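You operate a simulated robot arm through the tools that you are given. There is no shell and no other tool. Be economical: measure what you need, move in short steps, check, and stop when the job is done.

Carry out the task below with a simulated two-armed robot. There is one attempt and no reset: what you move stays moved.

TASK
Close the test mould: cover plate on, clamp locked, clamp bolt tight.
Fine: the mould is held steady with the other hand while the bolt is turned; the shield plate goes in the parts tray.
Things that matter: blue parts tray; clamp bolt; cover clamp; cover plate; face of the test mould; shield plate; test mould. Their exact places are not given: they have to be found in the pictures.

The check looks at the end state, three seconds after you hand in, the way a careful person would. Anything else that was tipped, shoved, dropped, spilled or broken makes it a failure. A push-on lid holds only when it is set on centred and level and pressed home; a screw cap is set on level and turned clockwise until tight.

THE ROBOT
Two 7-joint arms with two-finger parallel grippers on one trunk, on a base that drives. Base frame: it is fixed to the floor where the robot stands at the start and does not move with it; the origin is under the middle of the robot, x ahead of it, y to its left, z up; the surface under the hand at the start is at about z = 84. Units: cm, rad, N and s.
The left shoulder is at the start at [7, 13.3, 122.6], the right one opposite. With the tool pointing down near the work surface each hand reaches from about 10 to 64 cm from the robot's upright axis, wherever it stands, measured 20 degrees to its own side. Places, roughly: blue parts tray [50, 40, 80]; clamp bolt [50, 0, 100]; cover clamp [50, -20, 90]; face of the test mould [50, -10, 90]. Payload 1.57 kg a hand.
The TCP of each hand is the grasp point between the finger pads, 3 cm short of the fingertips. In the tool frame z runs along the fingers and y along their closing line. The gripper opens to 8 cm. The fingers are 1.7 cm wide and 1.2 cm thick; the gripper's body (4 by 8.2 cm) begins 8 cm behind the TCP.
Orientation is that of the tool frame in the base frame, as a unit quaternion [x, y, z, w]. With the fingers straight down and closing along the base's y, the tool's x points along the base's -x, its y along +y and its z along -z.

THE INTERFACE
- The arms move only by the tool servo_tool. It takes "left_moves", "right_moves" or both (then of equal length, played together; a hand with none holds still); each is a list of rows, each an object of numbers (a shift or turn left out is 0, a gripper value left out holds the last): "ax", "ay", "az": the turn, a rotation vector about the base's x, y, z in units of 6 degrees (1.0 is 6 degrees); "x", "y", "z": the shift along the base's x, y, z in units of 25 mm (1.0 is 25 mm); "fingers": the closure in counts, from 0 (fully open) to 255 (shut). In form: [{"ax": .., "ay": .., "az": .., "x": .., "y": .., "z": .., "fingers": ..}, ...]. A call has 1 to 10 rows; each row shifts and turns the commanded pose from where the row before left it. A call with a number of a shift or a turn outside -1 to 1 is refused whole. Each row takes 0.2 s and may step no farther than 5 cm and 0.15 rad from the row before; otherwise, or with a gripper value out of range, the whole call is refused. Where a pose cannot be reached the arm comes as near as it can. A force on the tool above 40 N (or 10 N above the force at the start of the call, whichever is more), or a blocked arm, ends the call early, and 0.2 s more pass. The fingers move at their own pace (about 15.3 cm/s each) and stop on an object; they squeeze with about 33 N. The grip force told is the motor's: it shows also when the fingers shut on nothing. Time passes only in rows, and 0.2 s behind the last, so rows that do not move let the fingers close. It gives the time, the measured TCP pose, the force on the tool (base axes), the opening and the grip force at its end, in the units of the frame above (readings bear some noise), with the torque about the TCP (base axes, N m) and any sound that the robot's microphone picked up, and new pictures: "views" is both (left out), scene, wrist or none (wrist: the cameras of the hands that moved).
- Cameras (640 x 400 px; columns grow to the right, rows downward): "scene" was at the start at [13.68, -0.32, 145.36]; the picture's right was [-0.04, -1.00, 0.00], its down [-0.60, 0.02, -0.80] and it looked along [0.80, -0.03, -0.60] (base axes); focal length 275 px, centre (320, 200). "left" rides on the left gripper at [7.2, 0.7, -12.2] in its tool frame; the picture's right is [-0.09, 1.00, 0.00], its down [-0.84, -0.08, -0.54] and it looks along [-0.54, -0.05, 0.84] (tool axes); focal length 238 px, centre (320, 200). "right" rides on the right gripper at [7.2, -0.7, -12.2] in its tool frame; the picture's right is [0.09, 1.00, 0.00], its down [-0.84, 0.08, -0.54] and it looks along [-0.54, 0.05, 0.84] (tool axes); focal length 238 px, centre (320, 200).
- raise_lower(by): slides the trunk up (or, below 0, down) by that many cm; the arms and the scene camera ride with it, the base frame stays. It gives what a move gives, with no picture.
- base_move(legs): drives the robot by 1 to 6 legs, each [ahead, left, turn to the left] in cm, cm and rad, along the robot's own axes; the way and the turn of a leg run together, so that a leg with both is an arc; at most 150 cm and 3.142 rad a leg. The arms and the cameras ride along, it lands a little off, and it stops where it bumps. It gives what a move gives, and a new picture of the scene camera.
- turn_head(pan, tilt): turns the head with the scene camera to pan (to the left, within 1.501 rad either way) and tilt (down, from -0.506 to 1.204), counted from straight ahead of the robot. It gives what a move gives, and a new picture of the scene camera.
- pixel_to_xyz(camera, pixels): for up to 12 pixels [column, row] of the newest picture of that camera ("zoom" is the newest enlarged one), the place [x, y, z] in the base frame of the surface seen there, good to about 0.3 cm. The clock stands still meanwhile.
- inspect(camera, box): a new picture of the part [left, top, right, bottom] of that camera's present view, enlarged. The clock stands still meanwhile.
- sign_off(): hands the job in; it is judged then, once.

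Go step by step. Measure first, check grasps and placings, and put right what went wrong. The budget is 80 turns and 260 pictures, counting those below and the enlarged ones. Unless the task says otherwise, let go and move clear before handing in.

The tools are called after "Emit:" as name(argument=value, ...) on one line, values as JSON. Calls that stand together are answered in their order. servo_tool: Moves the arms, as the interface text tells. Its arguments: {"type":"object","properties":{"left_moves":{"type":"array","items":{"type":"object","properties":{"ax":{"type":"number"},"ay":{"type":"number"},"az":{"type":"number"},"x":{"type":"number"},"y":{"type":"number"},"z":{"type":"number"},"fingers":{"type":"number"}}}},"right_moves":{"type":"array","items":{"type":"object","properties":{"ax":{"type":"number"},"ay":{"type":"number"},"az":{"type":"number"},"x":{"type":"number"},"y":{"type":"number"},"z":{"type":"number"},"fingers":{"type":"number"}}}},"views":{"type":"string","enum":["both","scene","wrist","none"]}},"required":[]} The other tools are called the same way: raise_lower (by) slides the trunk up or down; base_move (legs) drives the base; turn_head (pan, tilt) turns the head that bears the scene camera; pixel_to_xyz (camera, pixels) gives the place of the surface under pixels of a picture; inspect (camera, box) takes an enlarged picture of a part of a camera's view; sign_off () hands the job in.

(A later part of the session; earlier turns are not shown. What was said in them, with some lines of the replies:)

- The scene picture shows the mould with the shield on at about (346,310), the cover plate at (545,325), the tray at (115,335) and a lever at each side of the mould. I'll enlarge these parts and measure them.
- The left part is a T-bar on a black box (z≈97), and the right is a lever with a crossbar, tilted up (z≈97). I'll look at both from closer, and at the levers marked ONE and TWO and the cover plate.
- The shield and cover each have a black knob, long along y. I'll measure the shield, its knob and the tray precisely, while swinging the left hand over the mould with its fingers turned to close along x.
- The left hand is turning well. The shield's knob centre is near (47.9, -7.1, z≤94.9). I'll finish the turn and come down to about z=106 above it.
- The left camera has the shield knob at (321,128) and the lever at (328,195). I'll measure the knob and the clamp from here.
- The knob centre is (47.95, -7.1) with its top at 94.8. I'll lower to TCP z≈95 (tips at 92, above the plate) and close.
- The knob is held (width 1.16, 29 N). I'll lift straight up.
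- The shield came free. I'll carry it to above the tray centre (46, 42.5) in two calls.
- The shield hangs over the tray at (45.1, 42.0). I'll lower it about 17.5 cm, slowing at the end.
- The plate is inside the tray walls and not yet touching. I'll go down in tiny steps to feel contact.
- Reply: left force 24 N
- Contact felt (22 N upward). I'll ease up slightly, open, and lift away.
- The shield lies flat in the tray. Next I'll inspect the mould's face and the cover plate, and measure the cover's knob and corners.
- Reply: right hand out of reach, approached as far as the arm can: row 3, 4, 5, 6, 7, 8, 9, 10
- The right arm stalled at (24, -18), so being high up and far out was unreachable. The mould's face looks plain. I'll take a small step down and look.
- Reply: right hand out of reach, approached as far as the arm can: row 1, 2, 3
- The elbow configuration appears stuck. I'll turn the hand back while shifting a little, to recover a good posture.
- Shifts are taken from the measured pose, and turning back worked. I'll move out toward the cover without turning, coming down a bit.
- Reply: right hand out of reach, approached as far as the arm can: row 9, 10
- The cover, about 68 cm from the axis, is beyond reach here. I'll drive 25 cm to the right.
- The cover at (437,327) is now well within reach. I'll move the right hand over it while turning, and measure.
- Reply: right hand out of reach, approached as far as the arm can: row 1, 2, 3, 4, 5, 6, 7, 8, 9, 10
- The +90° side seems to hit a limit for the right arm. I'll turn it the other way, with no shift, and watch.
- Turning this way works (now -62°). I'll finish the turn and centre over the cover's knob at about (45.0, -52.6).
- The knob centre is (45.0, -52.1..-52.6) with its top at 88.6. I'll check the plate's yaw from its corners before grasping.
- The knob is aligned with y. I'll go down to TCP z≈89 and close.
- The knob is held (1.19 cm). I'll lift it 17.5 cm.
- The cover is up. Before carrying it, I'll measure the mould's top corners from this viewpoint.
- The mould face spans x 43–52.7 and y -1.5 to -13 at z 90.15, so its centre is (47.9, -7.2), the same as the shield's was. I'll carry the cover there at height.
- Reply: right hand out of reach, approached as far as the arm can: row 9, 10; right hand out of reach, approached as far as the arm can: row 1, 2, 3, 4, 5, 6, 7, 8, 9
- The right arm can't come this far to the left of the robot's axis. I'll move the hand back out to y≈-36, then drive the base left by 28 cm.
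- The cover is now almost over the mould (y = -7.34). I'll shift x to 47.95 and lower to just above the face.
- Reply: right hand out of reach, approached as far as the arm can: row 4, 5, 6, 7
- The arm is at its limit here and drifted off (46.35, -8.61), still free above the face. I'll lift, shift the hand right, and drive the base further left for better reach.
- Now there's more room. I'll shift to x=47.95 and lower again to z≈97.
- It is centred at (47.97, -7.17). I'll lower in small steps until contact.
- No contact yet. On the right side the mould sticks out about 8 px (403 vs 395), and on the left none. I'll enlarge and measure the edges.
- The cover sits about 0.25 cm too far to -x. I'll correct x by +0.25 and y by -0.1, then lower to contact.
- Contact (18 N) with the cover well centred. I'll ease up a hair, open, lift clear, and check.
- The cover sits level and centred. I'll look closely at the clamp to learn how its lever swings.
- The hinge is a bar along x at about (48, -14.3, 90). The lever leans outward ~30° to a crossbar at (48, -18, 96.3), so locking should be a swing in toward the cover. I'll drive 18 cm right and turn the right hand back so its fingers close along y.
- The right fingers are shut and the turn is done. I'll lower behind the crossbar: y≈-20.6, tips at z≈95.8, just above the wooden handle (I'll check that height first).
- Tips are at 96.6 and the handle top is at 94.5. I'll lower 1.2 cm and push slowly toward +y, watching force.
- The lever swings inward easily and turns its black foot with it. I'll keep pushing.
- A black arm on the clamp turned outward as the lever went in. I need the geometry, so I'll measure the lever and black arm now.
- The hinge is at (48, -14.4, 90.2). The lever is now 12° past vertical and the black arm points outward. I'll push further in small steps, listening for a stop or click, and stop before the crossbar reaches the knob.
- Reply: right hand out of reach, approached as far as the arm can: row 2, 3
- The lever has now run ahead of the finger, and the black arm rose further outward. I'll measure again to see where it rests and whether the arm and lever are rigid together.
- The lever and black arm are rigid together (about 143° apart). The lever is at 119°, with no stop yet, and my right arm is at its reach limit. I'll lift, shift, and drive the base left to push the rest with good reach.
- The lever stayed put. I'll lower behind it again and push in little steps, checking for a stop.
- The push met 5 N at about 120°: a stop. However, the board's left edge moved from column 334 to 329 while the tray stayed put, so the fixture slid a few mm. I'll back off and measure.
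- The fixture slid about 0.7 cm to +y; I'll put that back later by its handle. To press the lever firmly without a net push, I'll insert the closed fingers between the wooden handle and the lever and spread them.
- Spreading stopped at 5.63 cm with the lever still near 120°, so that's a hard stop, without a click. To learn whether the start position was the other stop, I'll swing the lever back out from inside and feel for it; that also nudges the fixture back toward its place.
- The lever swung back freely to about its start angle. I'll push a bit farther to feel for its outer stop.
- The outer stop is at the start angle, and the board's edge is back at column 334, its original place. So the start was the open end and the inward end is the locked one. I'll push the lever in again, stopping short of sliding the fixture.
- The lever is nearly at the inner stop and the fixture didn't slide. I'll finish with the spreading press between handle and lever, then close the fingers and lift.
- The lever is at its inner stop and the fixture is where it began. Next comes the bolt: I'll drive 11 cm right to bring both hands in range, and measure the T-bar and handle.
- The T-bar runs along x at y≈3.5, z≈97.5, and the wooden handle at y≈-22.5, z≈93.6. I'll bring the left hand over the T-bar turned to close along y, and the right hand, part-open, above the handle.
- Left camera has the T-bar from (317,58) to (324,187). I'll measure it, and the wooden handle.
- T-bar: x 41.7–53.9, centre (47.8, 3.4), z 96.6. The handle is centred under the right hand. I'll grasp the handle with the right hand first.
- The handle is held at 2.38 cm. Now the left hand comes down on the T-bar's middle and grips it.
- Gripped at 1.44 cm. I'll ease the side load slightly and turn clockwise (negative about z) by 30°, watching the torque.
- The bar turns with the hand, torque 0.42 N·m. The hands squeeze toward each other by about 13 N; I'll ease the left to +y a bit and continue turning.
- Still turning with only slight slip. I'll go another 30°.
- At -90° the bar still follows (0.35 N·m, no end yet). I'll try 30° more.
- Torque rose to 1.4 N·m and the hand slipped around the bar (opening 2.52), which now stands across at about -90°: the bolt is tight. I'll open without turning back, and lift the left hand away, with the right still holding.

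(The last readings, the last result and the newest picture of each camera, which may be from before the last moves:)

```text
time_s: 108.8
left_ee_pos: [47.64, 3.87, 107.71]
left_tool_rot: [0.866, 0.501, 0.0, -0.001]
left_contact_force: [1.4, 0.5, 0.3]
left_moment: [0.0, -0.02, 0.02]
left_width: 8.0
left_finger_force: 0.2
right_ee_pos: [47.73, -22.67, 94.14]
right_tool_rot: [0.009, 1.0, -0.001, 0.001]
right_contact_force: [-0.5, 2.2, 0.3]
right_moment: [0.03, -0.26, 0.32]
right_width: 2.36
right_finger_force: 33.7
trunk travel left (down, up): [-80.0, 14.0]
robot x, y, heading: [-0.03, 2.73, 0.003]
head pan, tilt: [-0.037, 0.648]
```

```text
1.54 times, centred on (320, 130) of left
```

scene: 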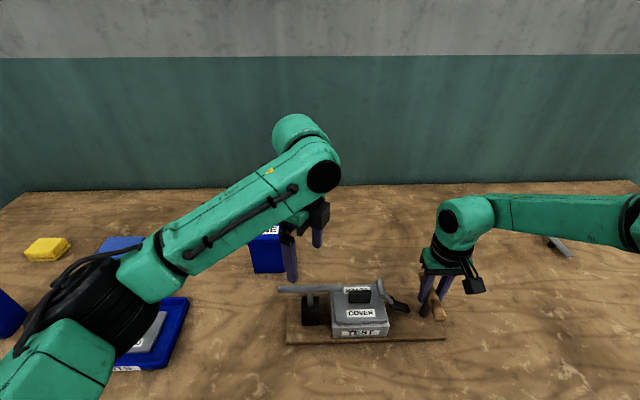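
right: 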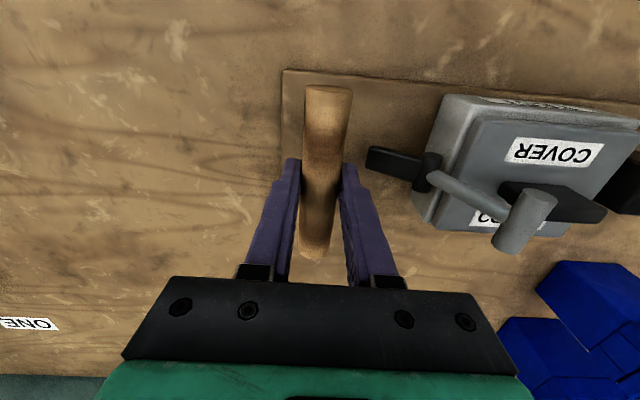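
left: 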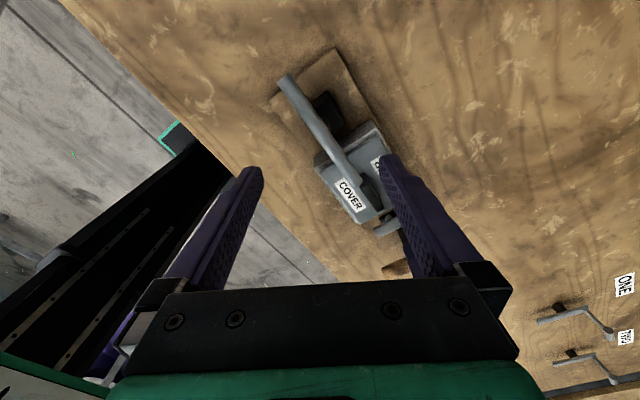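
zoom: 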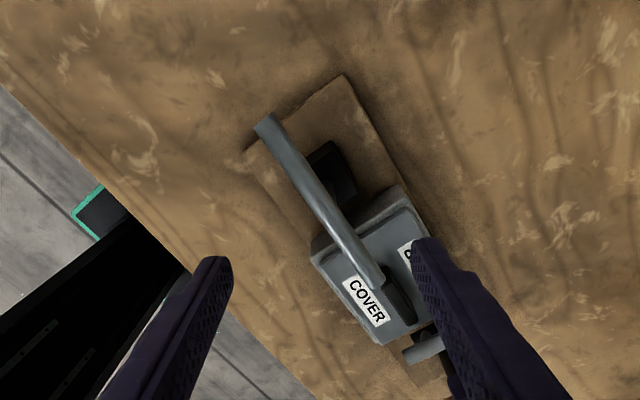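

The T-bar now lies along y, over toward the cover, unobstructed. I'll release the handle, lift the right hand, and draw the left hand back to view the result.

Emit:
servo_tool(right_moves=[{"fingers": 150}, {"fingers": 96}, {}, {"z": 0.7}, {"z": 0.9}, {"z": 0.9}, {"z": 0.9}, {"z": 0.6}, {"y": -1}, {"y": -1}], left_moves=[{}, {}, {}, {"y": 0.9, "az": 1}, {"y": 1, "az": 1}, {"y": 1, "az": 1}, {"y": 1, "az": 1}, {"y": 1, "az": 1, "x": -0.5}, {"y": 1, "x": -0.8}, {"y": 1, "x": -0.8}], views="scene")

Emit:
servo_tool(left_moves=[{"y": 1}, {"y": 1}, {"y": 1}, {"y": 1}, {"y": 1}, {"y": 1}], views="scene")

Emit:
inspect(camera="scene", box=[270, 250, 460, 355])

```text
time_s: 111.0
left_ee_pos: [41.89, 21.0, 107.77]
left_tool_rot: [0.706, 0.708, 0.001, 0.001]
left_contact_force: [-0.1, -0.7, 0.5]
left_moment: [-0.03, -0.03, 0.03]
left_width: 8.02
left_finger_force: 0.1
right_ee_pos: [47.59, -27.52, 104.44]
right_tool_rot: [0.01, 1.0, -0.001, 0.001]
right_contact_force: [0.1, 0.1, 0.1]
right_moment: [0.02, -0.01, -0.04]
right_width: 4.97
right_finger_force: 0.0
trunk travel left (down, up): [-80.0, 14.0]
robot x, y, heading: [-0.05, 3.0, 0.001]
head pan, tilt: [-0.037, 0.648]
```

scene: 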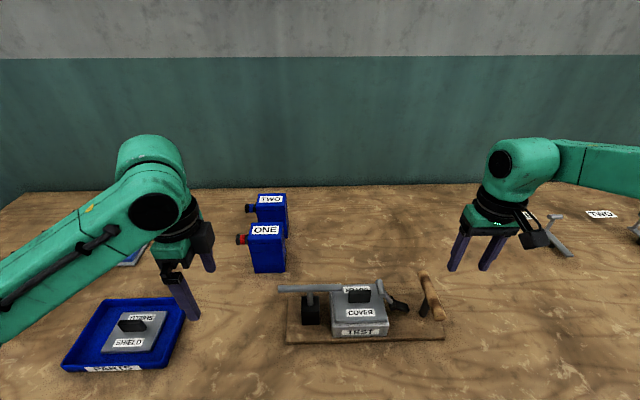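

```text
time_s: 112.4
left_ee_pos: [42.48, 35.95, 107.84]
left_tool_rot: [0.707, 0.708, 0.001, 0.0]
left_contact_force: [-0.8, -0.8, 0.3]
left_moment: [-0.01, 0.01, 0.01]
left_width: 8.0
left_finger_force: 0.1
right_ee_pos: [47.61, -27.58, 104.46]
right_tool_rot: [0.009, 1.0, -0.001, 0.001]
right_contact_force: [0.1, -0.6, -0.3]
right_moment: [0.0, 0.0, 0.0]
right_width: 4.97
right_finger_force: 0.0
trunk travel left (down, up): [-80.0, 14.0]
robot x, y, heading: [-0.47, 2.83, -0.0]
head pan, tilt: [-0.037, 0.648]
```

scene: 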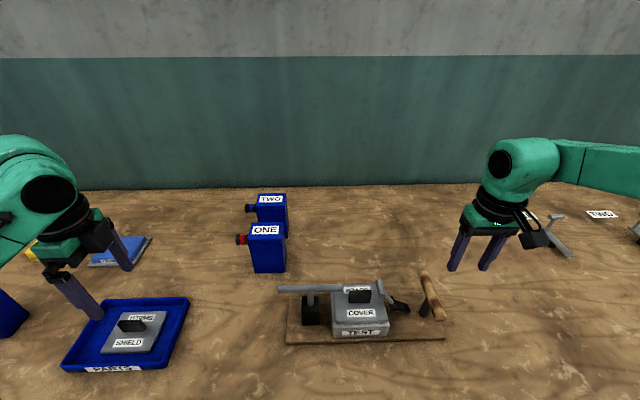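

```text
3.37 times, centred on (365, 302) of scene
```

zoom: 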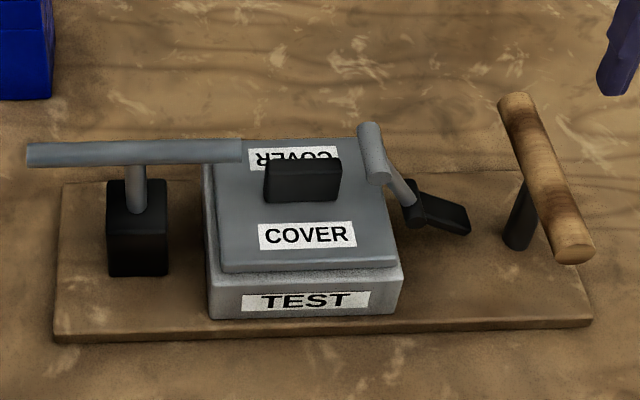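

The pictures show the cover centred, the lever at its inner stop, the T-bar turned home, the shield in the tray, and both hands clear with nothing else disturbed. I'm handing in.

Emit:
sign_off()

```text
The job is handed in.
```

I've handed in the job. The cover plate is on the test mould, the bolt is tight, the shield plate is in the blue parts tray, and the clamp lever is against its inner stop. I took the inner stop as the locked position because the lever started at its outer stop, but no click confirmed it.

- **Bolt:** I held the mould by its wooden handle with the right hand and turned the bolt about a quarter turn clockwise. It stopped at about 1.4 N·m, where the gripper slipped on the bar.
- **Fixture slip:** while I was finding the lever's stops, the whole fixture slid about 0.7 cm. I pushed it back, and in the camera picture it lined up with where it started.
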